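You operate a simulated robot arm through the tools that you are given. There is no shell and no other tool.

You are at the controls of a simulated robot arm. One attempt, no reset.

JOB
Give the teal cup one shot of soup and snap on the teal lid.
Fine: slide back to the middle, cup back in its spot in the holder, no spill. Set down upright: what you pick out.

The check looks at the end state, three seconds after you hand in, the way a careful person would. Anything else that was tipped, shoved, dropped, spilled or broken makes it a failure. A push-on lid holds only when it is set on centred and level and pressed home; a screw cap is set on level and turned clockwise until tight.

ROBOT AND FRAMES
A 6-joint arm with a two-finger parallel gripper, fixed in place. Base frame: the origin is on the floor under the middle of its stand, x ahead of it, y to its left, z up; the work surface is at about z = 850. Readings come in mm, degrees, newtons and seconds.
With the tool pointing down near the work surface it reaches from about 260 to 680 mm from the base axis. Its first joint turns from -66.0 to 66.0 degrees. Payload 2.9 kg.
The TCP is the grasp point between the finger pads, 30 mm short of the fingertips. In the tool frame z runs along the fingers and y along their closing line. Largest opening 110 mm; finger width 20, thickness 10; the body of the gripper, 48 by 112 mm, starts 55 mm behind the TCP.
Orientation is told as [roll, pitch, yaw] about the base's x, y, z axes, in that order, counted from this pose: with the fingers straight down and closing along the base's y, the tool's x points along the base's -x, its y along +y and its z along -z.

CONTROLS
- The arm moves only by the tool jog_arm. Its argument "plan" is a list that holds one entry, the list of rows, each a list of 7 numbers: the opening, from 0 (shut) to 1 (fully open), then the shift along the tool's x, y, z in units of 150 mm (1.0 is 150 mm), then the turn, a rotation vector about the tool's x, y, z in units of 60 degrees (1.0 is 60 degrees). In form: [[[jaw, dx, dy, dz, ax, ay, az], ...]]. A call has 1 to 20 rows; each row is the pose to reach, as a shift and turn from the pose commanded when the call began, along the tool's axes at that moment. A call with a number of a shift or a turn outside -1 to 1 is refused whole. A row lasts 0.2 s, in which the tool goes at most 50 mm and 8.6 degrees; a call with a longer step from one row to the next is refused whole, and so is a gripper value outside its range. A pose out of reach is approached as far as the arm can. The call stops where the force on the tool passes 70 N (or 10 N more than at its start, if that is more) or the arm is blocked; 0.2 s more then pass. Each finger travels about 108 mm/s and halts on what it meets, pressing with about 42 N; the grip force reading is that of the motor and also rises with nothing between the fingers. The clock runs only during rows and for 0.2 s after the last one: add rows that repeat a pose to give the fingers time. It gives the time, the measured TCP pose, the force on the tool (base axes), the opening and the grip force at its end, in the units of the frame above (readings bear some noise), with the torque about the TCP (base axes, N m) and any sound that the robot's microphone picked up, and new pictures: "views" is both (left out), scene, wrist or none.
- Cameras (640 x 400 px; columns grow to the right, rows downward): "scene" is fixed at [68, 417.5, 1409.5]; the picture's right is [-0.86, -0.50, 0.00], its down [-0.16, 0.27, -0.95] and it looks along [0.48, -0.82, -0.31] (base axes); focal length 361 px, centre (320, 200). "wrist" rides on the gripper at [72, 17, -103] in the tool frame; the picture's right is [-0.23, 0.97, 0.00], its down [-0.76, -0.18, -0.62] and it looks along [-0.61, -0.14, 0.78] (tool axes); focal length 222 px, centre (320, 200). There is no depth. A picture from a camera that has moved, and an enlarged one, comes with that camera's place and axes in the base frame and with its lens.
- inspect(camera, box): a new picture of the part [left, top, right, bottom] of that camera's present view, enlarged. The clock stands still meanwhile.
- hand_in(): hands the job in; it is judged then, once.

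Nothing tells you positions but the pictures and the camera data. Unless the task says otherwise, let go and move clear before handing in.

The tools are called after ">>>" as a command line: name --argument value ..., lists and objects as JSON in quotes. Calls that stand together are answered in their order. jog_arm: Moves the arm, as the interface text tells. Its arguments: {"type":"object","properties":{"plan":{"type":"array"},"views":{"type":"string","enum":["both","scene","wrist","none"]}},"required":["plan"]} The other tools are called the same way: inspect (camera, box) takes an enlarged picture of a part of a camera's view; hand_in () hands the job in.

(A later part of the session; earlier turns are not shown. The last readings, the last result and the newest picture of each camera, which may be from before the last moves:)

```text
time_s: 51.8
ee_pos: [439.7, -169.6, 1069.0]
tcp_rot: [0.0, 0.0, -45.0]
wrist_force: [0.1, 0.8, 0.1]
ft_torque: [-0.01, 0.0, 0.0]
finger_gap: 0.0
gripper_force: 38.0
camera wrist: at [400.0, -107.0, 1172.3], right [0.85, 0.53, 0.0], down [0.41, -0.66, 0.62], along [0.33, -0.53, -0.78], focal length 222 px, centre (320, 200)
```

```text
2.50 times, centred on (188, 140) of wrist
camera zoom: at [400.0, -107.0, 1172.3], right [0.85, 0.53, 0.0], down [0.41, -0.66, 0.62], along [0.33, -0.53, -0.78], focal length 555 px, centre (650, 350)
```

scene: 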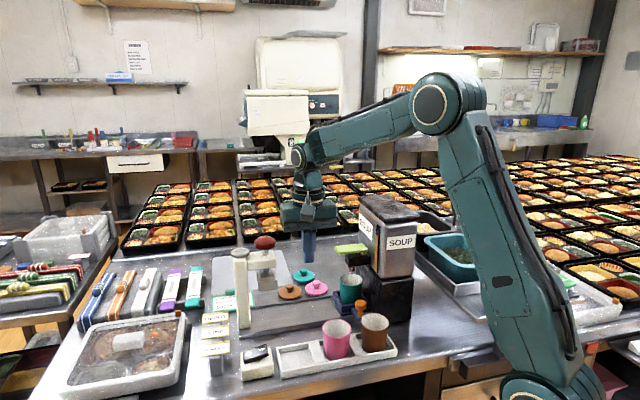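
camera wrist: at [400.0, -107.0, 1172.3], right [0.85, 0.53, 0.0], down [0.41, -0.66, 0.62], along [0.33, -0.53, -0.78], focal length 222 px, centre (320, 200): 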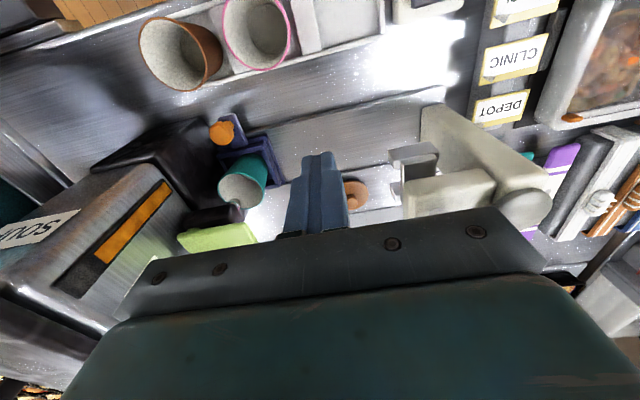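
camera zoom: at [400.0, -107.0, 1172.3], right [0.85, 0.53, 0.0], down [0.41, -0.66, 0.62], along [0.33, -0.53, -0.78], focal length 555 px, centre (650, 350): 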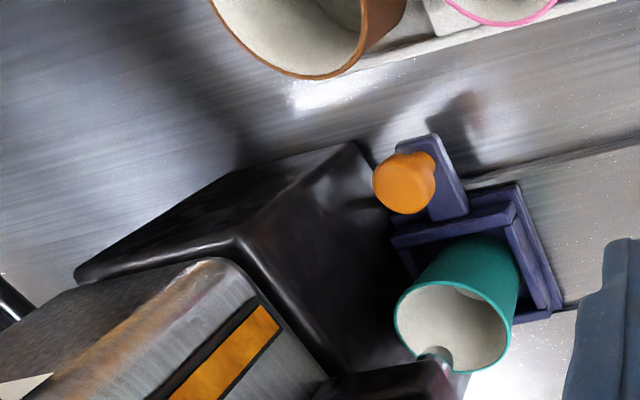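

The cup is within a few millimetres of the spout. I'll nudge the tray a little further to see whether there is a hard stop to seat against.

>>> jog_arm --plan '[[[0, 0, -0.2, 0, 0, 0, 0], [0, 0, -0.4, 0.1, 0, 0, 0], [0, 0, -0.57, 0.3, 0, 0, 0], [0, 0, -0.57, 0.5, 0, 0, 0], [0, 0, -0.57, 0.7, 0, 0, 0], [0, 0, -0.57, 0.86, 0, 0, 0], [0, 0, -0.57, 0.95, 0, 0, 0], [0, 0, -0.57, 1.0, 0, 0, 0], [0, 0, -0.57, 1.0, 0, 0, 0], [0, 0, -0.61, 1.0, 0, 0, 0], [0, 0, -0.64, 1.0, 0, 0, 0], [0, 0, -0.655, 1.0, 0, 0, 0], [0, 0, -0.665, 1.0, 0, 0, 0], [0, 0, -0.675, 1.0, 0, 0, 0], [0, 0, -0.68, 1.0, 0, 0, 0], [0, 0, -0.68, 1.0, 0, 0, 0]]]' --views "scene"

```text
time_s: 55.2
ee_pos: [366.1, -243.5, 917.7]
tcp_rot: [0.1, 0.1, -45.0]
wrist_force: [2.3, 1.1, -0.9]
ft_torque: [0.04, -0.06, 0.03]
finger_gap: 0.0
gripper_force: 37.8
```

scene: 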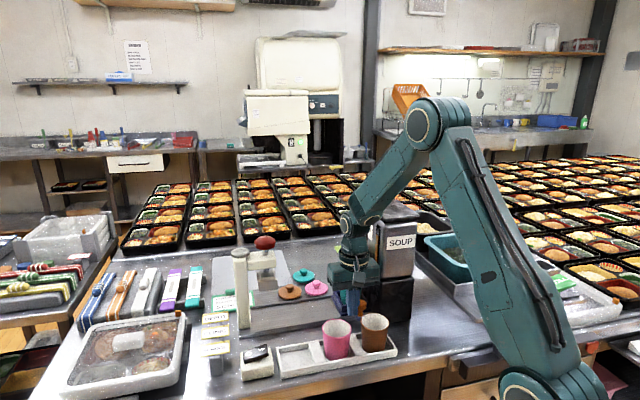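

>>> jog_arm --plan '[[[0, 0, 0.02, 0, 0, 0, 0], [0, 0, 0.053, 0, 0, 0, 0], [0, 0, 0.053, -0.05, 0, 0, 0], [0, 0, 0.06, -0.2, 0, 0, 0], [0, 0, 0.1, -0.4, 0, 0, 0], [0, 0, 0.2, -0.6, 0, 0, 0], [0, 0, 0.35, -0.8, 0, 0, 0], [0, 0, 0.5, -0.95, 0, 0, 0], [0, 0, 0.65, -1.0, 0, 0, 0], [0, 0, 0.65, -1.0, 0, 0, 0], [0, 0, 0.65, -1.0, 0, 0, 0]]]' --views "both"

>>> inspect --camera "scene" --box '[330, 230, 410, 300]'

>>> inspect --camera "wrist" --box '[150, 90, 310, 240]'

```text
time_s: 57.6
ee_pos: [434.1, -173.6, 1067.9]
tcp_rot: [0.1, 0.0, -44.9]
wrist_force: [-1.1, 0.3, 0.3]
ft_torque: [-0.02, 0.0, 0.01]
finger_gap: 0.2
gripper_force: 37.4
camera wrist: at [396.0, -110.9, 1171.1], right [0.85, 0.53, 0.0], down [0.41, -0.66, 0.62], along [0.33, -0.53, -0.78], focal length 222 px, centre (320, 200)
```

scene: 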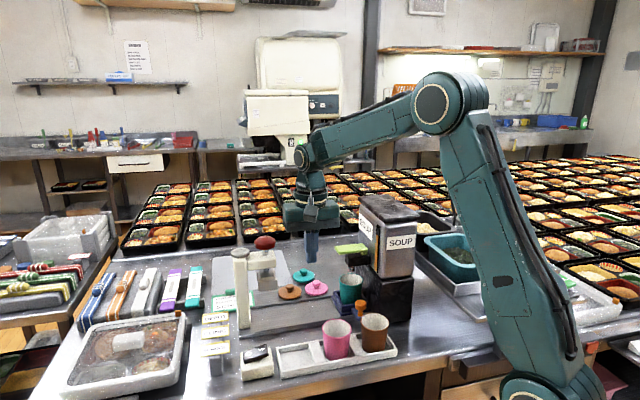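
wrist: 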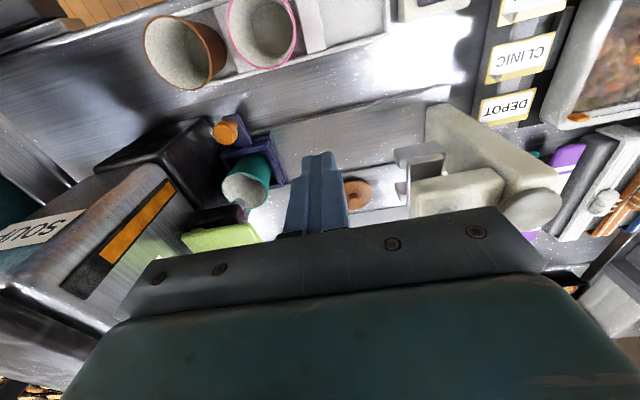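

```text
5.71 times, centred on (370, 265) of scene
camera zoom: at [68.0, 417.5, 1409.5], right [-0.86, -0.5, 0.0], down [-0.16, 0.27, -0.95], along [0.48, -0.82, -0.31], focal length 2065 px, centre (34, -171)
```

zoom: 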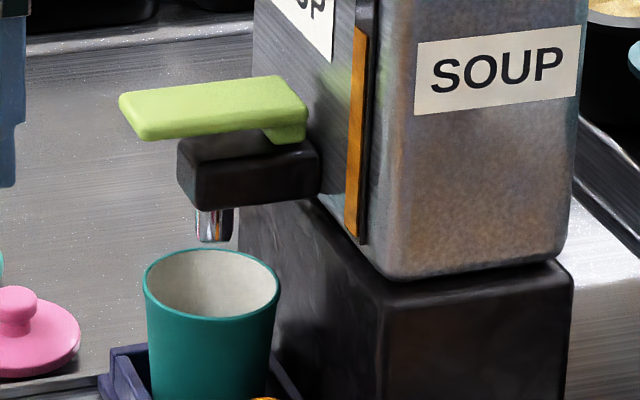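

```text
2.67 times, centred on (230, 165) of wrist
camera zoom: at [396.0, -110.9, 1171.1], right [0.85, 0.53, 0.0], down [0.41, -0.66, 0.62], along [0.33, -0.53, -0.78], focal length 592 px, centre (560, 293)
```

zoom: 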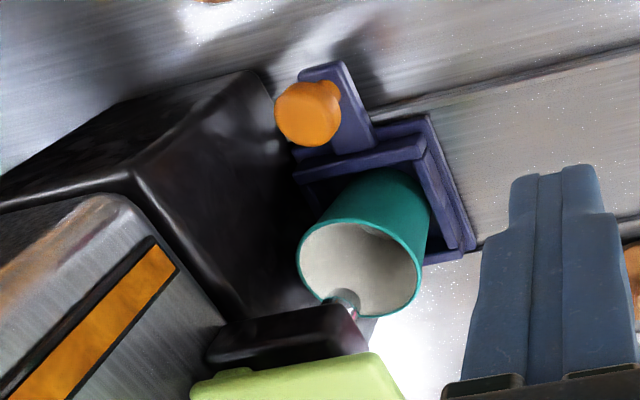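

The cup is now aligned under the spout to within about 1.5 mm. Next I'll hover the closed fingertips above the outer part of the green lever.

>>> jog_arm --plan '[[[0, 0, 0, -0.08, 0, 0, 0], [0, -0.03, -0.04, -0.15, 0, 0, 0], [0, -0.1, -0.12, -0.2, 0, 0, 0], [0, -0.18, -0.22, -0.2, 0, 0, 0], [0, -0.26, -0.32, -0.2, 0, 0, 0], [0, -0.34, -0.42, -0.2, 0, 0, 0], [0, -0.42, -0.52, -0.2, 0, 0, 0], [0, -0.473, -0.587, -0.2, 0, 0, 0], [0, -0.473, -0.587, -0.2, 0, 0, 0], [0, -0.473, -0.587, -0.14, 0, 0, 0], [0, -0.473, -0.587, -0.14, 0, 0, 0], [0, -0.473, -0.587, -0.14, 0, 0, 0]]]' --views "both"

>>> inspect --camera "scene" --box '[310, 200, 422, 300]'

>>> inspect --camera "wrist" --box '[200, 60, 456, 220]'

```text
time_s: 60.2
ee_pos: [422.5, -284.6, 1089.3]
tcp_rot: [0.0, 0.0, -44.9]
wrist_force: [0.6, -0.8, -0.5]
ft_torque: [0.01, 0.0, -0.03]
finger_gap: 0.1
gripper_force: 37.5
camera wrist: at [382.7, -221.8, 1192.5], right [0.85, 0.53, 0.0], down [0.41, -0.66, 0.62], along [0.33, -0.53, -0.78], focal length 222 px, centre (320, 200)
```

scene: 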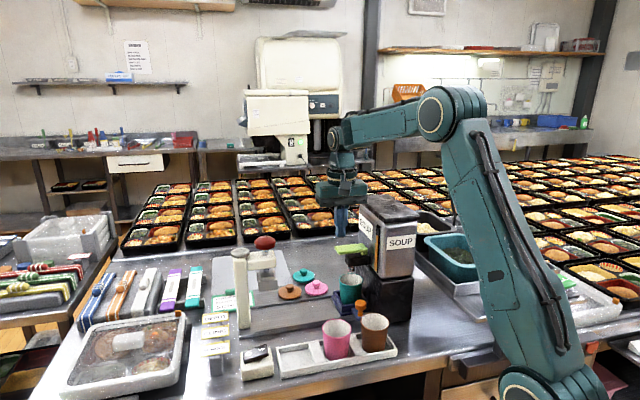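
wrist: 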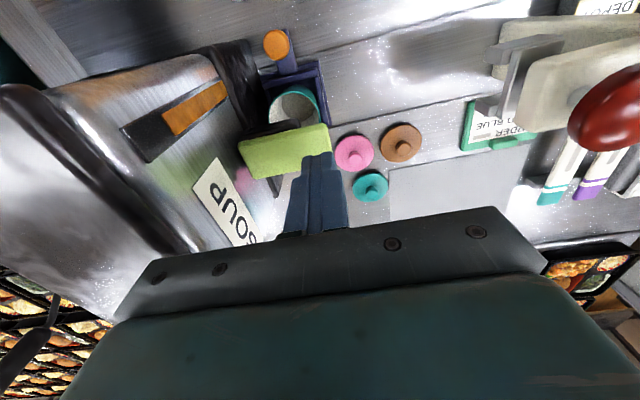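

```text
4.00 times, centred on (366, 250) of scene
camera zoom: at [68.0, 417.5, 1409.5], right [-0.86, -0.5, 0.0], down [-0.16, 0.27, -0.95], along [0.48, -0.82, -0.31], focal length 1446 px, centre (136, 0)
```

zoom: 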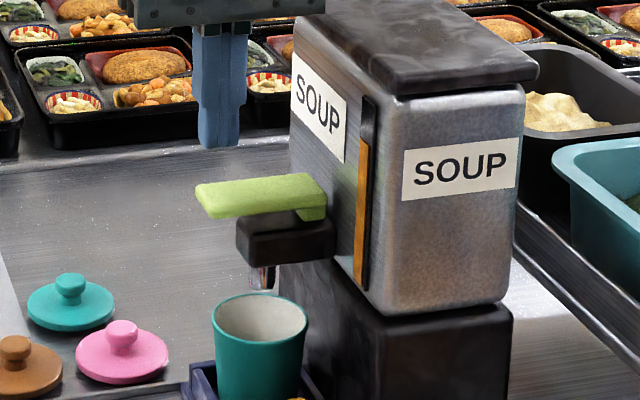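

```text
2.50 times, centred on (328, 140) of wrist
camera zoom: at [382.7, -221.8, 1192.5], right [0.85, 0.53, 0.0], down [0.41, -0.66, 0.62], along [0.33, -0.53, -0.78], focal length 555 px, centre (300, 350)
```

zoom: 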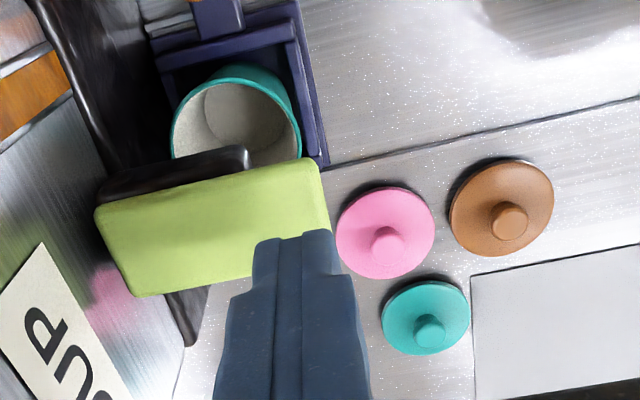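

The fingertips are above the lever. I'll shift 5 mm inward on it and come down to just above contact, then press gradually.

>>> jog_arm --plan '[[[0, 0, -0.033, 0.05, 0, 0, 0], [0, 0, -0.033, 0.12, 0, 0, 0], [0, 0, -0.033, 0.18, 0, 0, 0], [0, 0, -0.033, 0.18, 0, 0, 0], [0, 0, -0.033, 0.2, 0, 0, 0], [0, 0, -0.033, 0.2, 0, 0, 0]]]' --views "scene"

>>> inspect --camera "scene" --box '[320, 210, 400, 280]'

```text
time_s: 61.6
ee_pos: [418.8, -287.9, 1060.7]
tcp_rot: [0.0, 0.0, -45.0]
wrist_force: [0.6, 0.0, -0.4]
ft_torque: [-0.03, 0.0, -0.02]
finger_gap: 0.2
gripper_force: 37.9
```

scene: 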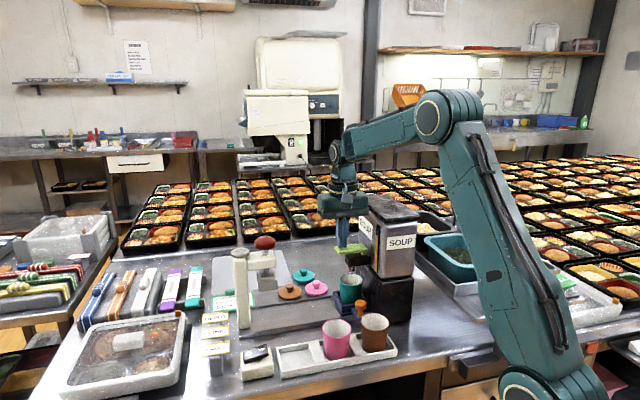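

```text
5.71 times, centred on (360, 245) of scene
camera zoom: at [68.0, 417.5, 1409.5], right [-0.86, -0.5, 0.0], down [-0.16, 0.27, -0.95], along [0.48, -0.82, -0.31], focal length 2065 px, centre (91, -57)
```

zoom: 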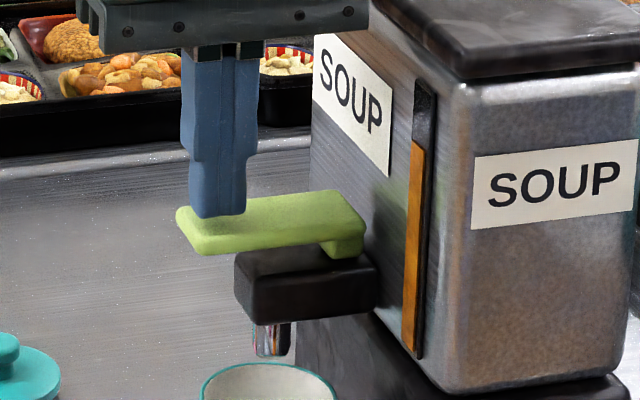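

>>> jog_arm --plan '[[[0, 0, 0, 0.013, 0, 0, 0], [0, 0, 0, 0.027, 0, 0, 0], [0, 0, 0, 0.04, 0, 0, 0], [0, 0, 0, 0.04, 0, 0, 0]]]' --views "none"

```text
time_s: 62.6
ee_pos: [417.8, -287.8, 1053.6]
tcp_rot: [0.0, 0.0, -45.0]
wrist_force: [0.8, 0.2, 0.6]
ft_torque: [-0.01, -0.05, 0.01]
finger_gap: 0.0
gripper_force: 37.8
```

>>> jog_arm --plan '[[[0, 0, 0, 0.01, 0, 0, 0], [0, 0, 0, 0.02, 0, 0, 0], [0, 0, 0, 0.027, 0, 0, 0], [0, 0, 0, 0.027, 0, 0, 0]]]' --views "scene"

>>> inspect --camera "scene" --box '[320, 210, 400, 280]'

```text
time_s: 63.6
ee_pos: [416.3, -287.8, 1049.3]
tcp_rot: [0.0, 0.0, -45.0]
wrist_force: [0.8, 1.9, 2.3]
ft_torque: [0.03, -0.03, 0.01]
finger_gap: 0.0
gripper_force: 37.6
```

scene: 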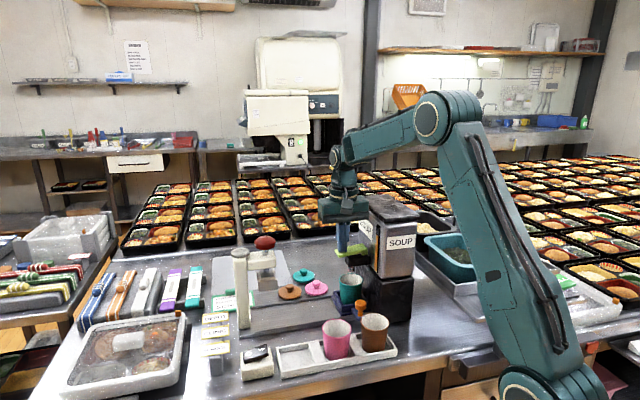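

```text
5.71 times, centred on (360, 245) of scene
camera zoom: at [68.0, 417.6, 1409.5], right [-0.86, -0.5, 0.0], down [-0.16, 0.27, -0.95], along [0.48, -0.82, -0.31], focal length 2065 px, centre (91, -57)
```

zoom: 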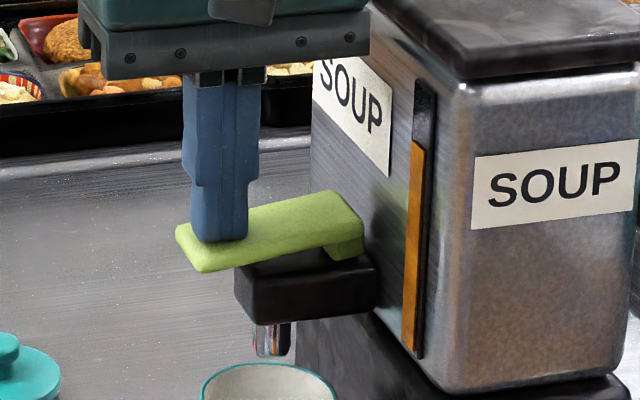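

The lever is tilting down with light force. I'll continue pressing.

>>> jog_arm --plan '[[[0, 0, 0, 0.013, 0, 0, 0], [0, 0, 0, 0.027, 0, 0, 0], [0, 0, 0, 0.033, 0, 0, 0], [0, 0, 0, 0.033, 0, 0, 0]]]' --views "scene"

>>> inspect --camera "scene" --box '[320, 220, 400, 290]'

```text
time_s: 64.6
ee_pos: [418.7, -286.9, 1045.3]
tcp_rot: [0.0, -0.1, -45.0]
wrist_force: [-2.1, 0.4, 13.8]
ft_torque: [-0.07, 0.15, -0.03]
finger_gap: 0.0
gripper_force: 37.3
```

scene: 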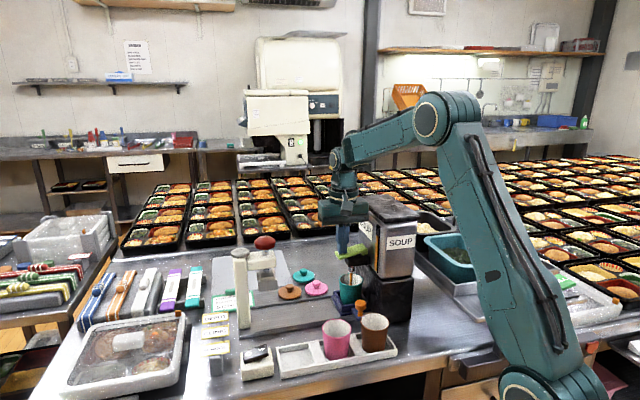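

```text
5.71 times, centred on (360, 255) of scene
camera zoom: at [67.7, 417.7, 1409.5], right [-0.86, -0.5, 0.0], down [-0.16, 0.27, -0.95], along [0.48, -0.82, -0.31], focal length 2065 px, centre (91, -114)
```

zoom: 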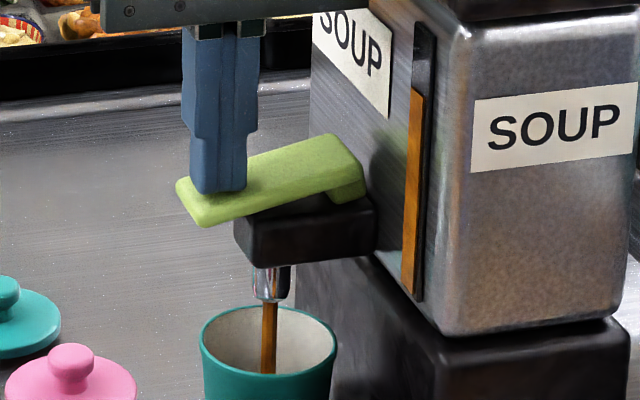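

Soup is streaming into the cup. I'll hold for one short step and check the level to see whether the shot meters itself.

>>> jog_arm --plan '[[[0, 0, 0, 0, 0, 0, 0]]]' --views "both"

>>> inspect --camera "scene" --box '[320, 220, 400, 300]'

>>> inspect --camera "wrist" --box '[200, 60, 376, 170]'

```text
time_s: 65.0
ee_pos: [419.2, -288.3, 1045.9]
tcp_rot: [0.0, -0.1, -45.1]
wrist_force: [-1.5, 0.8, 16.3]
ft_torque: [-0.11, 0.15, 0.01]
finger_gap: 0.1
gripper_force: 37.4
camera wrist: at [379.1, -225.0, 1148.0], right [0.85, 0.53, 0.0], down [0.41, -0.66, 0.62], along [0.33, -0.53, -0.78], focal length 222 px, centre (320, 200)
```

scene: 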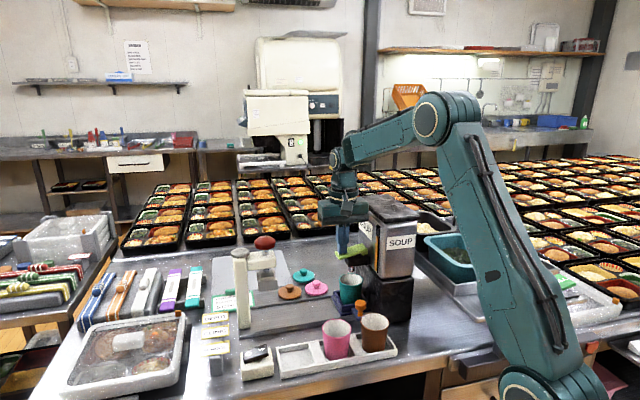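
wrist: 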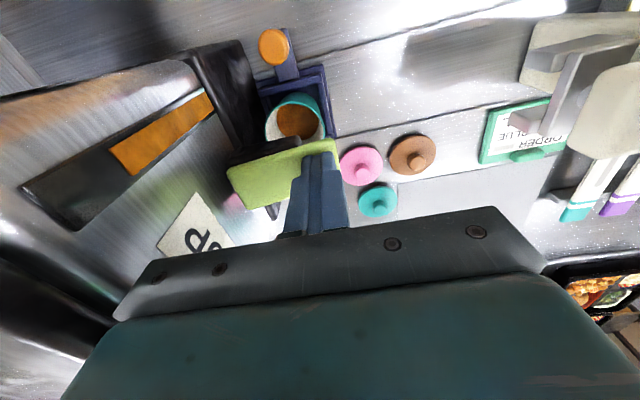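

```text
5.00 times, centred on (360, 260) of scene
camera zoom: at [67.7, 417.7, 1409.5], right [-0.86, -0.5, 0.0], down [-0.16, 0.27, -0.95], along [0.48, -0.82, -0.31], focal length 1807 px, centre (120, -100)
```

zoom: 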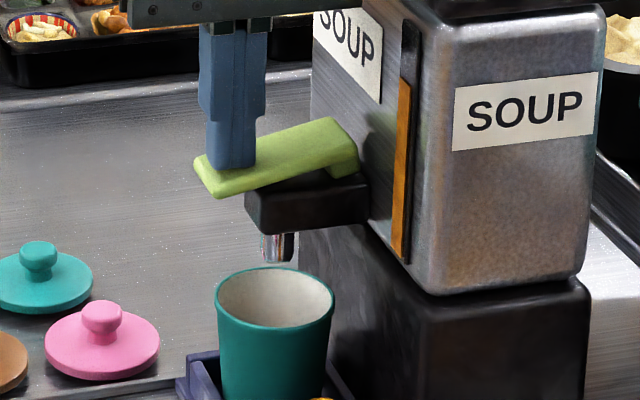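

```text
3.64 times, centred on (288, 115) of wrist
camera zoom: at [379.1, -225.0, 1148.0], right [0.85, 0.53, 0.0], down [0.41, -0.66, 0.62], along [0.33, -0.53, -0.78], focal length 808 px, centre (436, 509)
```

zoom: 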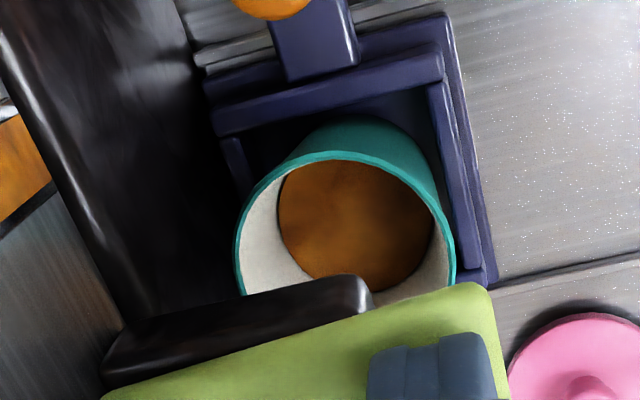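

The shot metered itself: the stream has stopped and there is soup in the cup. I'll release the lever by rising straight up and check for drips.

>>> jog_arm --plan '[[[0, 0, 0, -0.05, 0, 0, 0], [0, 0, 0, -0.15, 0, 0, 0], [0, 0, 0, -0.28, 0, 0, 0], [0, 0, 0, -0.4, 0, 0, 0], [0, 0, 0, -0.4, 0, 0, 0]]]' --views "both"

>>> inspect --camera "scene" --box '[310, 210, 422, 320]'

>>> inspect --camera "wrist" --box '[200, 40, 376, 150]'

```text
time_s: 66.2
ee_pos: [418.6, -287.9, 1103.1]
tcp_rot: [0.0, 0.1, -45.0]
wrist_force: [-0.1, -0.4, 0.3]
ft_torque: [0.04, 0.02, 0.01]
finger_gap: 0.0
gripper_force: 37.6
camera wrist: at [379.0, -225.3, 1206.8], right [0.85, 0.53, 0.0], down [0.41, -0.66, 0.62], along [0.33, -0.53, -0.78], focal length 222 px, centre (320, 200)
```

scene: 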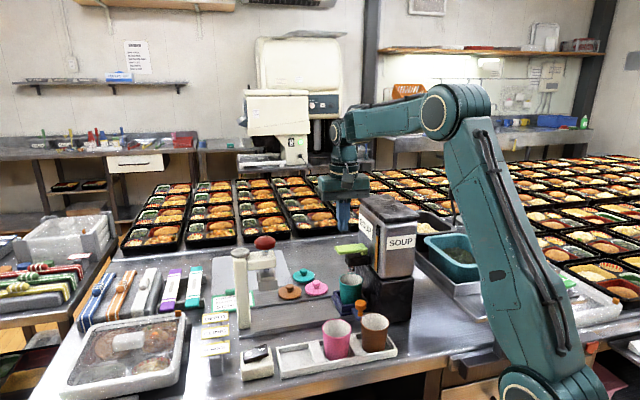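
wrist: 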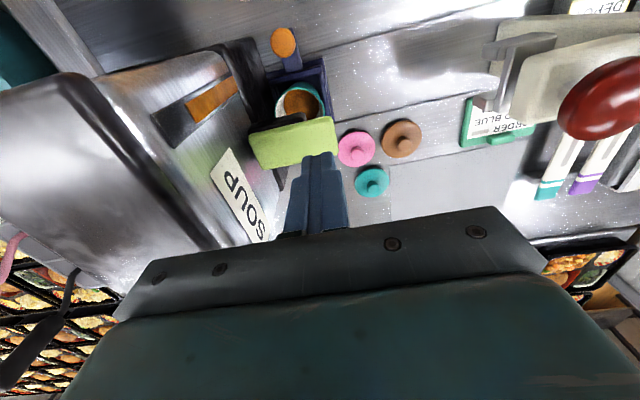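

```text
3.64 times, centred on (366, 265) of scene
camera zoom: at [68.0, 417.5, 1409.5], right [-0.86, -0.5, 0.0], down [-0.16, 0.27, -0.95], along [0.48, -0.82, -0.31], focal length 1314 px, centre (153, -36)
```

zoom: 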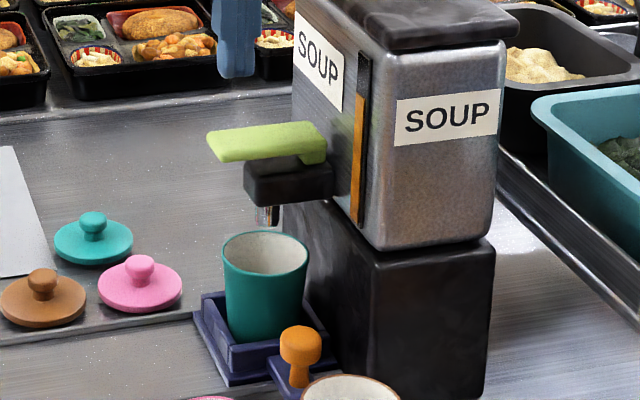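

```text
3.64 times, centred on (288, 95) of wrist
camera zoom: at [379.0, -225.3, 1206.8], right [0.85, 0.53, 0.0], down [0.41, -0.66, 0.62], along [0.33, -0.53, -0.78], focal length 808 px, centre (436, 582)
```

zoom: 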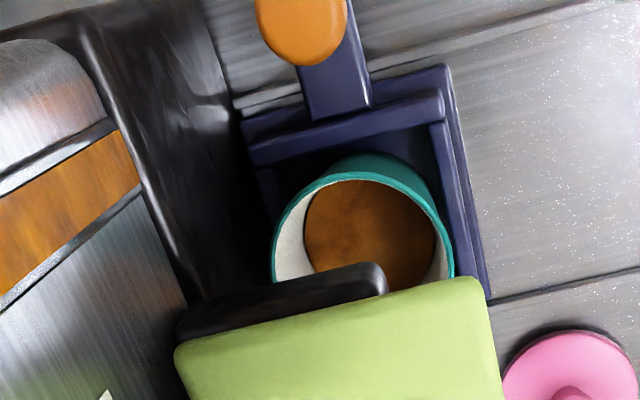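

The lever has sprung back, with soup in the cup and no spill. I'll now open the gripper and come over the knob so that one finger ends up behind it, on the dispenser side.

>>> jog_arm --plan '[[[0.2, 0.08, 0.01, 0, 0, 0, 0], [0.4, 0.17, 0.025, 0, 0, 0, 0], [0.6, 0.27, 0.04, 0, 0, 0, 0], [0.8, 0.37, 0.055, 0, 0, 0, 0], [1, 0.45, 0.067, 0, 0, 0, 0], [1, 0.467, 0.067, 0.08, 0, 0, 0], [1, 0.467, 0.067, 0.25, 0, 0, 0], [1, 0.467, 0.067, 0.45, 0, 0, 0], [1, 0.467, 0.067, 0.65, 0, 0, 0], [1, 0.467, 0.067, 0.8, 0, 0, 0], [1, 0.467, 0.067, 0.9, 0, 0, 0], [1, 0.467, 0.067, 0.9, 0, 0, 0], [1, 0.467, 0.067, 0.9, 0, 0, 0]]]' --views "both"

>>> inspect --camera "wrist" --box '[160, 80, 416, 240]'

>>> inspect --camera "scene" --box '[310, 210, 422, 330]'

```text
time_s: 69.0
ee_pos: [374.8, -233.1, 970.3]
tcp_rot: [0.0, 0.0, -45.0]
wrist_force: [-0.7, -0.3, -0.6]
ft_torque: [0.01, 0.03, 0.03]
finger_gap: 109.8
gripper_force: 0.1
camera wrist: at [335.5, -169.1, 1073.7], right [0.85, 0.53, 0.0], down [0.41, -0.66, 0.62], along [0.33, -0.53, -0.78], focal length 222 px, centre (320, 200)
```

scene: 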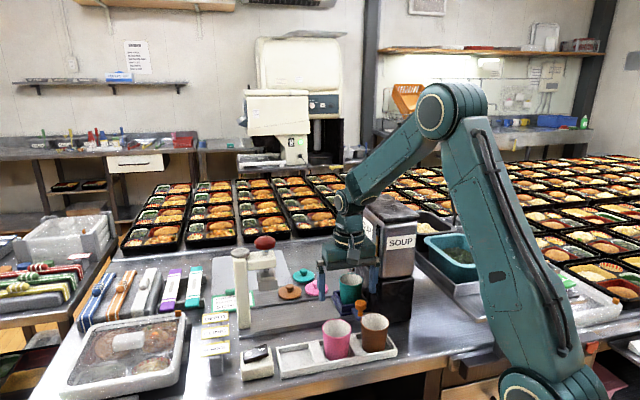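
wrist: 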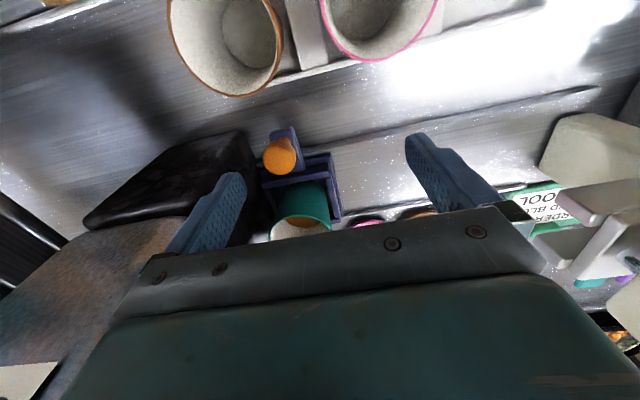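

```text
2.50 times, centred on (288, 160) of wrist
camera zoom: at [335.5, -169.1, 1073.7], right [0.85, 0.53, 0.0], down [0.41, -0.66, 0.62], along [0.33, -0.53, -0.78], focal length 555 px, centre (400, 300)
```

zoom: 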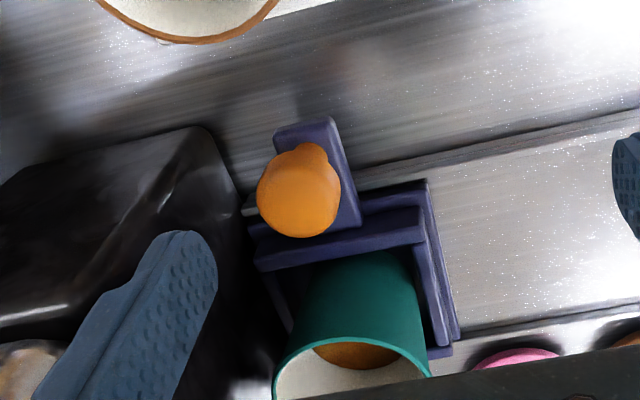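

```text
3.33 times, centred on (366, 270) of scene
camera zoom: at [68.0, 417.5, 1409.5], right [-0.86, -0.5, 0.0], down [-0.16, 0.27, -0.95], along [0.48, -0.82, -0.31], focal length 1204 px, centre (167, -33)
```

zoom: 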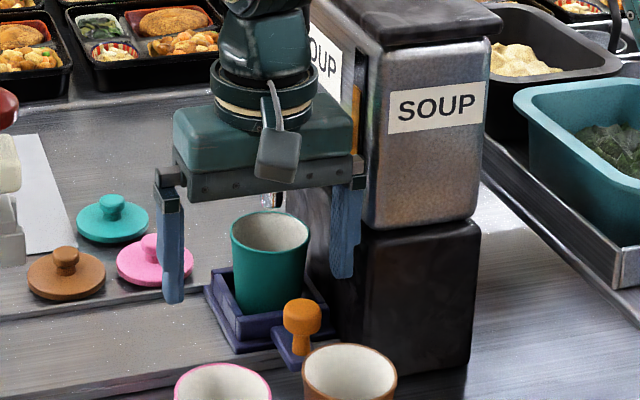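

The open finger will pass behind the knob with about 6 mm to spare. I'll descend.

>>> jog_arm --plan '[[[1, 0, 0, 0.08, 0, 0, 0], [1, 0, 0, 0.16, 0, 0, 0], [1, 0, 0, 0.24, 0, 0, 0], [1, 0, 0, 0.31, 0, 0, 0], [1, 0, 0, 0.34, 0, 0, 0], [1, 0, 0, 0.34, 0, 0, 0]]]' --views "both"

>>> inspect --camera "wrist" --box '[160, 80, 416, 240]'

```text
time_s: 70.4
ee_pos: [377.4, -233.0, 919.2]
tcp_rot: [0.0, 0.1, -45.1]
wrist_force: [0.5, 0.5, -0.7]
ft_torque: [0.0, 0.01, 0.01]
finger_gap: 110.2
gripper_force: 0.2
camera wrist: at [338.1, -169.1, 1022.1], right [0.85, 0.53, 0.0], down [0.41, -0.66, 0.62], along [0.33, -0.53, -0.78], focal length 222 px, centre (320, 200)
```

scene: 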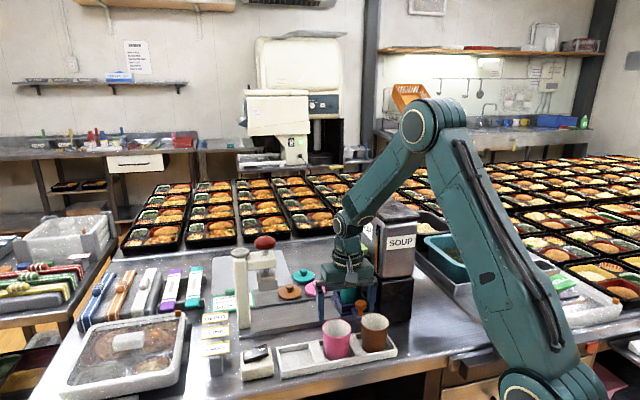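
wrist: 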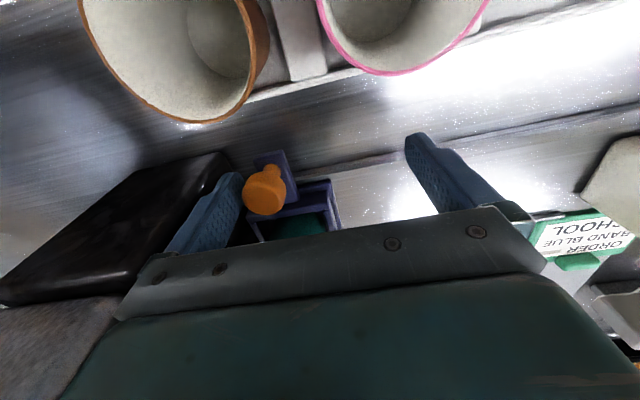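

```text
2.50 times, centred on (288, 160) of wrist
camera zoom: at [338.1, -169.1, 1022.1], right [0.85, 0.53, 0.0], down [0.41, -0.66, 0.62], along [0.33, -0.53, -0.78], focal length 555 px, centre (400, 300)
```

zoom: 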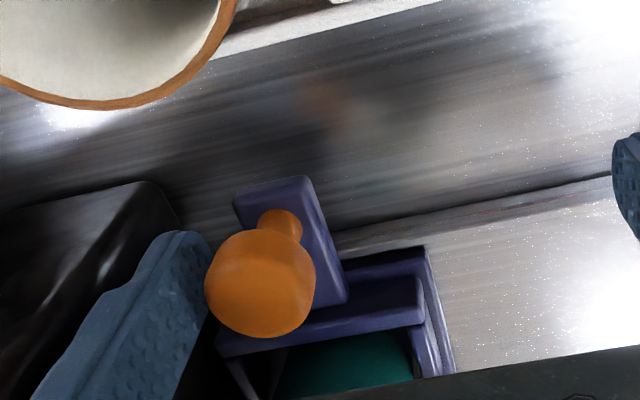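

The finger is behind the knob. I'll pull the slide back slowly and smoothly, in two stages.

>>> jog_arm --plan '[[[1, 0, 0.007, 0, 0, 0, 0], [1, 0, 0.017, 0, 0, 0, 0], [1, 0, 0.027, 0, 0, 0, 0], [1, 0, 0.037, 0, 0, 0, 0], [1, 0, 0.047, 0, 0, 0, 0], [1, 0, 0.057, 0, 0, 0, 0], [1, 0, 0.07, 0, 0, 0, 0], [1, 0, 0.087, 0, 0, 0, 0], [1, 0, 0.107, 0, 0, 0, 0], [1, 0, 0.13, 0, 0, 0, 0], [1, 0, 0.157, 0, 0, 0, 0], [1, 0, 0.183, 0, 0, 0, 0], [1, 0, 0.21, 0, 0, 0, 0], [1, 0, 0.237, 0, 0, 0, 0], [1, 0, 0.263, 0, 0, 0, 0], [1, 0, 0.287, 0, 0, 0, 0], [1, 0, 0.307, 0, 0, 0, 0], [1, 0, 0.323, 0, 0, 0, 0], [1, 0, 0.333, 0, 0, 0, 0], [1, 0, 0.337, 0, 0, 0, 0]]]' --views "both"

>>> inspect --camera "wrist" --box '[160, 80, 416, 240]'

>>> inspect --camera "scene" --box '[280, 220, 408, 330]'

```text
time_s: 74.6
ee_pos: [412.6, -195.6, 919.3]
tcp_rot: [0.0, -0.2, -45.0]
wrist_force: [-0.2, 0.0, -0.4]
ft_torque: [0.0, 0.0, 0.0]
finger_gap: 110.0
gripper_force: 0.0
camera wrist: at [374.0, -133.6, 1022.3], right [0.85, 0.53, 0.0], down [0.41, -0.66, 0.62], along [0.33, -0.53, -0.78], focal length 222 px, centre (320, 200)
```

scene: 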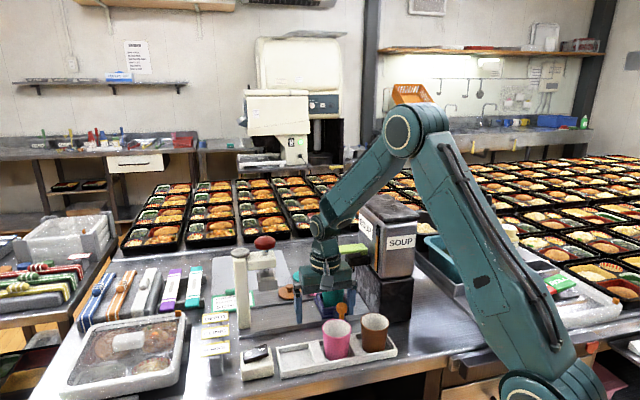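
wrist: 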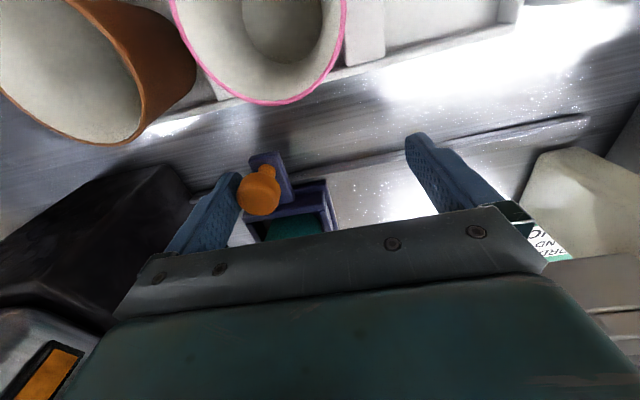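

```text
2.50 times, centred on (288, 160) of wrist
camera zoom: at [374.0, -133.6, 1022.3], right [0.85, 0.53, 0.0], down [0.41, -0.66, 0.62], along [0.33, -0.53, -0.78], focal length 555 px, centre (400, 300)
```

zoom: 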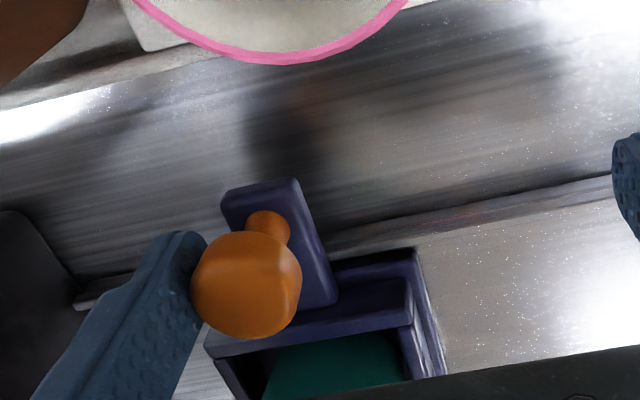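

```text
3.64 times, centred on (344, 275) of scene
camera zoom: at [67.9, 417.5, 1409.5], right [-0.86, -0.5, 0.0], down [-0.16, 0.27, -0.95], along [0.48, -0.82, -0.31], focal length 1314 px, centre (233, -73)
```

zoom: 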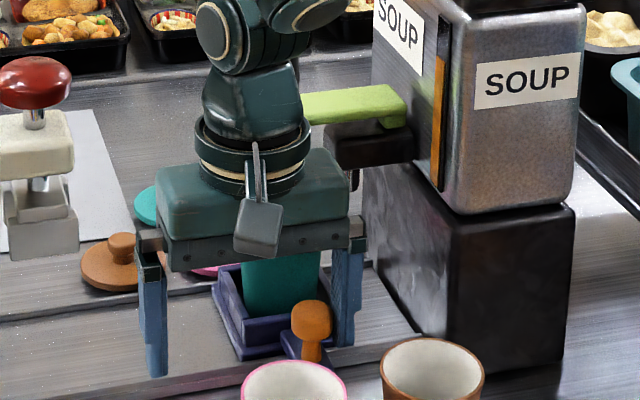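

The slide follows the finger smoothly. I'll continue toward the middle and stop slightly short to check.

>>> jog_arm --plan '[[[1, 0, 0.007, 0, 0, 0, 0], [1, 0, 0.02, 0, 0, 0, 0], [1, 0, 0.04, 0, 0, 0, 0], [1, 0, 0.063, 0, 0, 0, 0], [1, 0, 0.09, 0, 0, 0, 0], [1, 0, 0.117, 0, 0, 0, 0], [1, 0, 0.143, 0, 0, 0, 0], [1, 0, 0.17, 0, 0, 0, 0], [1, 0, 0.197, 0, 0, 0, 0], [1, 0, 0.223, 0, 0, 0, 0], [1, 0, 0.25, 0, 0, 0, 0], [1, 0, 0.273, 0, 0, 0, 0], [1, 0, 0.296, 0, 0, 0, 0], [1, 0, 0.316, 0, 0, 0, 0], [1, 0, 0.335, 0, 0, 0, 0], [1, 0, 0.35, 0, 0, 0, 0], [1, 0, 0.361, 0, 0, 0, 0], [1, 0, 0.369, 0, 0, 0, 0], [1, 0, 0.373, 0, 0, 0, 0], [1, 0, 0.373, 0, 0, 0, 0]]]' --views "both"

>>> inspect --camera "wrist" --box '[160, 80, 416, 240]'

>>> inspect --camera "scene" --box '[256, 240, 384, 340]'

```text
time_s: 78.8
ee_pos: [452.3, -156.4, 917.8]
tcp_rot: [0.0, 0.0, -44.9]
wrist_force: [0.4, -0.8, 0.3]
ft_torque: [0.03, 0.01, -0.03]
finger_gap: 110.1
gripper_force: 0.0
camera wrist: at [413.2, -92.9, 1021.3], right [0.85, 0.53, 0.0], down [0.41, -0.66, 0.62], along [0.33, -0.53, -0.78], focal length 222 px, centre (320, 200)
```

scene: 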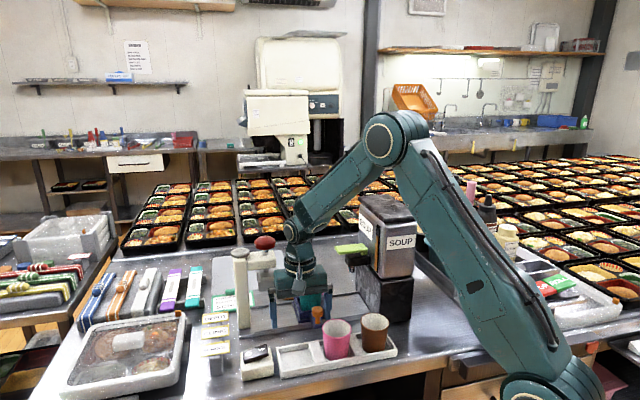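
wrist: 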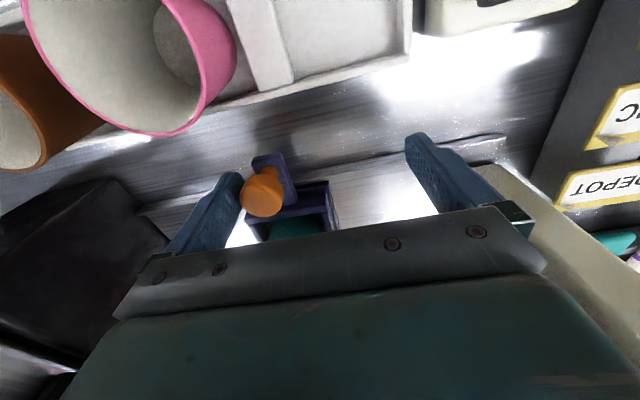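

```text
2.50 times, centred on (288, 160) of wrist
camera zoom: at [413.2, -92.9, 1021.3], right [0.85, 0.53, 0.0], down [0.41, -0.66, 0.62], along [0.33, -0.53, -0.78], focal length 555 px, centre (400, 300)
```

zoom: 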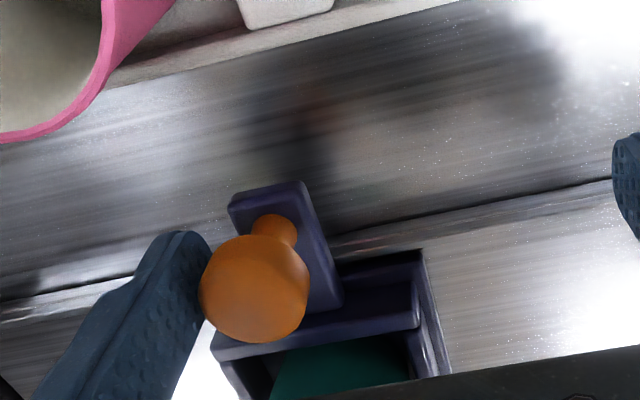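

```text
4.00 times, centred on (320, 290) of scene
camera zoom: at [68.0, 417.5, 1409.5], right [-0.86, -0.5, 0.0], down [-0.16, 0.27, -0.95], along [0.48, -0.82, -0.31], focal length 1446 px, centre (320, -160)
```

zoom: 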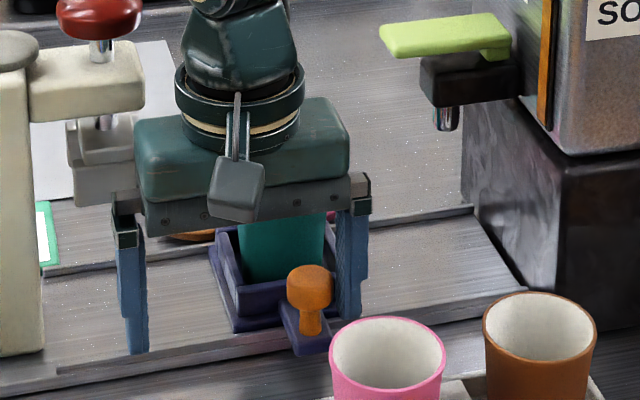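

The slide is back exactly where it started (the knob and tray edges match the earlier picture), with the cup standing in it. I'll back off the knob, rise, and head toward the teal lid.

>>> jog_arm --plan '[[[1, 0, -0.01, 0, 0, 0, 0], [1, 0, -0.02, 0, 0, 0, 0], [1, 0, -0.02, -0.08, 0, 0, 0], [1, 0, -0.02, -0.25, 0, 0, 0], [1, 0, -0.02, -0.5, 0, 0, 0], [1, 0, -0.02, -0.75, 0, 0, 0], [1, 0, -0.02, -0.967, 0, 0, 0], [0.9, -0.1, -0.04, -0.967, 0, 0, -0.05], [0.8, -0.25, -0.08, -0.967, 0, 0, -0.1], [0.7, -0.4, -0.12, -0.967, 0, 0, -0.15], [0.6, -0.55, -0.16, -0.967, 0, 0, -0.2], [0.5, -0.6, -0.18, -0.967, 0, 0, -0.208], [0.5, -0.6, -0.18, -0.967, 0, 0, -0.208], [0.5, -0.6, -0.18, -0.967, 0, 0, -0.208]]]' --views "both"

>>> inspect --camera "scene" --box '[256, 240, 384, 340]'

>>> inspect --camera "wrist" --box '[200, 40, 400, 165]'

```text
time_s: 81.8
ee_pos: [497.1, -241.5, 1060.7]
tcp_rot: [-0.1, 0.0, -32.5]
wrist_force: [0.7, 0.4, 0.5]
ft_torque: [0.0, -0.02, -0.04]
finger_gap: 54.8
gripper_force: 0.1
camera wrist: at [445.2, -188.3, 1165.9], right [0.71, 0.7, 0.0], down [0.55, -0.56, 0.62], along [0.44, -0.45, -0.78], focal length 222 px, centre (320, 200)
```

scene: 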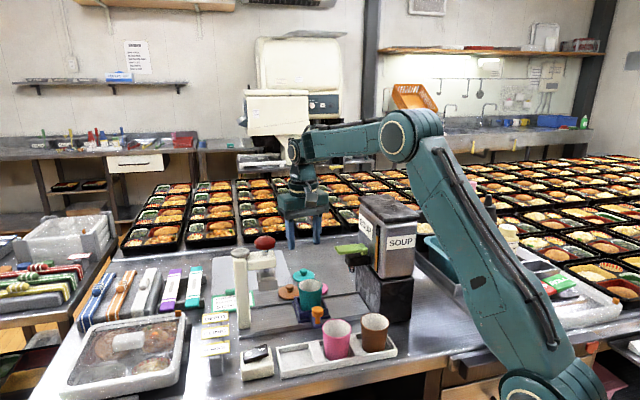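
wrist: 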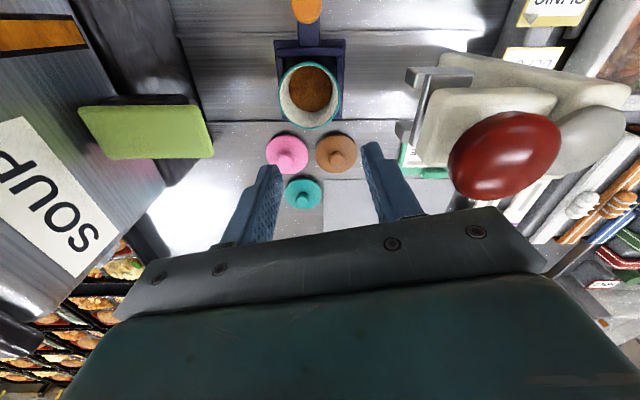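

```text
4.00 times, centred on (320, 290) of scene
camera zoom: at [68.0, 417.5, 1409.5], right [-0.86, -0.5, 0.0], down [-0.16, 0.27, -0.95], along [0.48, -0.82, -0.31], focal length 1446 px, centre (320, -160)
```

zoom: 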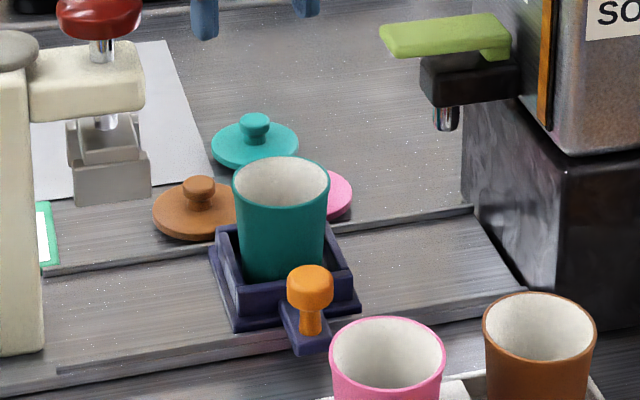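

```text
3.20 times, centred on (300, 102) of wrist
camera zoom: at [445.2, -188.3, 1165.9], right [0.71, 0.7, 0.0], down [0.55, -0.56, 0.62], along [0.44, -0.45, -0.78], focal length 711 px, centre (384, 512)
```

zoom: 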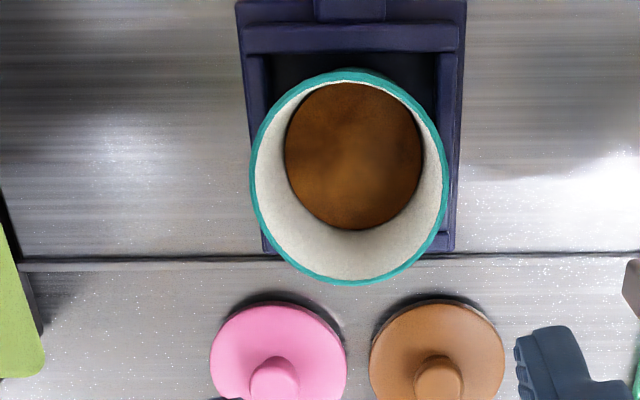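

>>> inspect --camera "wrist" --box '[240, 120, 368, 220]'

```text
4.00 times, centred on (304, 170) of wrist
camera zoom: at [445.2, -188.3, 1165.9], right [0.71, 0.7, 0.0], down [0.55, -0.56, 0.62], along [0.44, -0.45, -0.78], focal length 888 px, centre (384, 320)
```

zoom: 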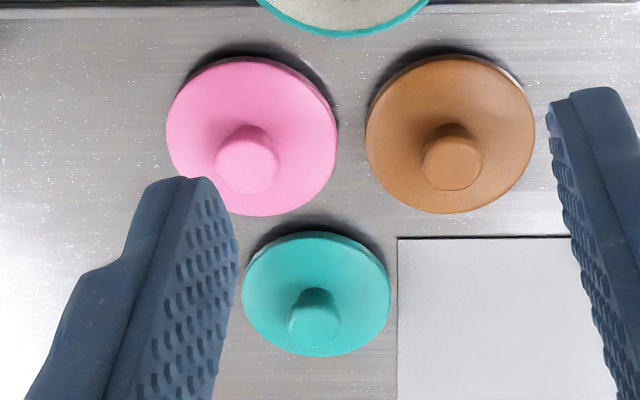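

The tray, cup and soup look good. The teal lid's knob is near (581,-369), right at the edge of reach. I'll hover over it and see how well the arm reaches.

>>> jog_arm --plan '[[[0.5, -0.13, -0.06, 0, 0, 0, 0], [0.5, -0.28, -0.13, 0, 0, 0, 0], [0.5, -0.43, -0.2, 0, 0, 0, 0], [0.5, -0.58, -0.27, 0.05, 0, 0, 0], [0.5, -0.73, -0.335, 0.15, 0, 0, 0], [0.5, -0.85, -0.39, 0.3, 0, 0, 0], [0.5, -0.934, -0.425, 0.45, 0, 0, 0], [0.5, -0.934, -0.425, 0.6, 0, 0, 0], [0.5, -0.934, -0.425, 0.693, 0, 0, 0], [0.5, -0.934, -0.425, 0.693, 0, 0, 0], [0.5, -0.934, -0.425, 0.693, 0, 0, 0]]]' --views "both"

>>> inspect --camera "wrist" --box '[230, 90, 410, 220]'

>>> inspect --camera "scene" --box '[266, 220, 362, 310]'

```text
time_s: 84.2
ee_pos: [569.1, -361.1, 959.6]
tcp_rot: [0.0, 0.0, -32.5]
wrist_force: [-0.6, 0.3, 0.7]
ft_torque: [-0.02, -0.01, -0.01]
finger_gap: 55.2
gripper_force: 0.0
out of reach, approached as far as the arm can: row 6, 7, 8, 9, 10, 11
camera wrist: at [517.8, -307.3, 1062.6], right [0.72, 0.7, 0.0], down [0.55, -0.56, 0.62], along [0.44, -0.45, -0.78], focal length 222 px, centre (320, 200)
```

scene: 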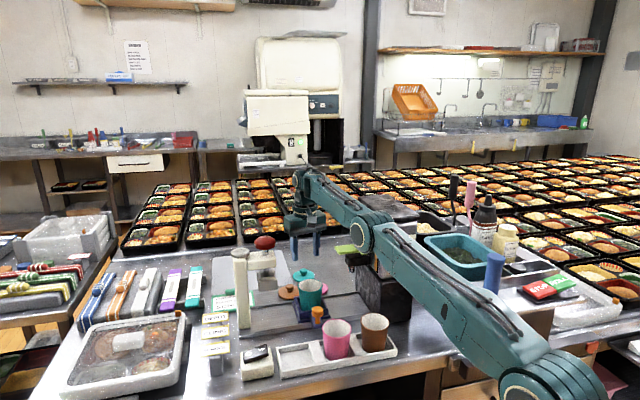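
wrist: 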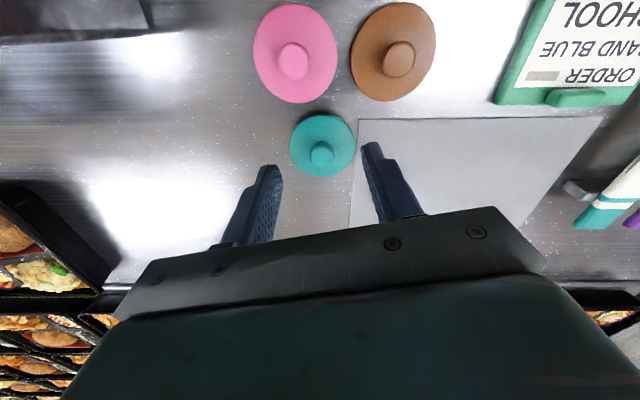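

```text
3.08 times, centred on (320, 155) of wrist
camera zoom: at [517.8, -307.3, 1062.6], right [0.72, 0.7, 0.0], down [0.55, -0.56, 0.62], along [0.44, -0.45, -0.78], focal length 684 px, centre (320, 338)
```

zoom: 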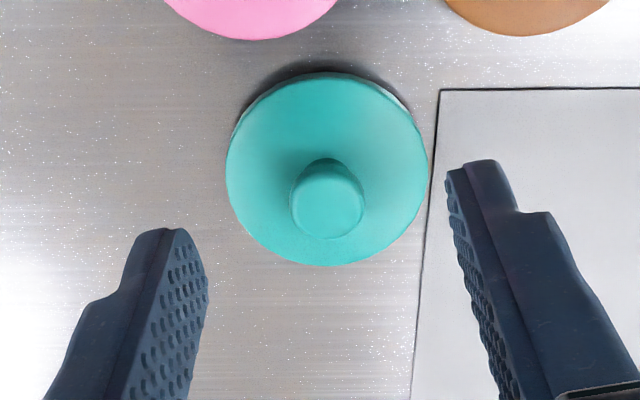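

```text
4.44 times, centred on (314, 265) of scene
camera zoom: at [68.0, 417.5, 1409.5], right [-0.86, -0.5, 0.0], down [-0.16, 0.27, -0.95], along [0.48, -0.82, -0.31], focal length 1606 px, centre (347, -89)
```

zoom: 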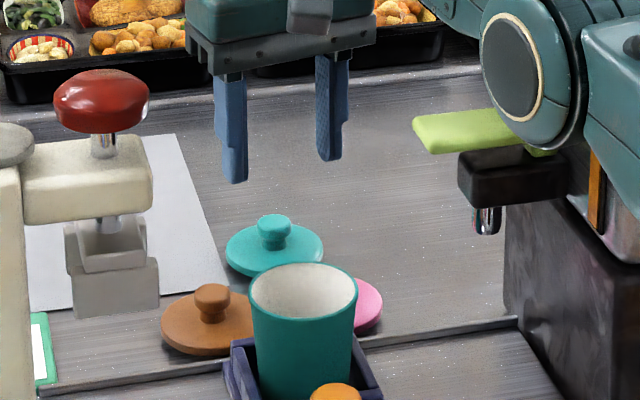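

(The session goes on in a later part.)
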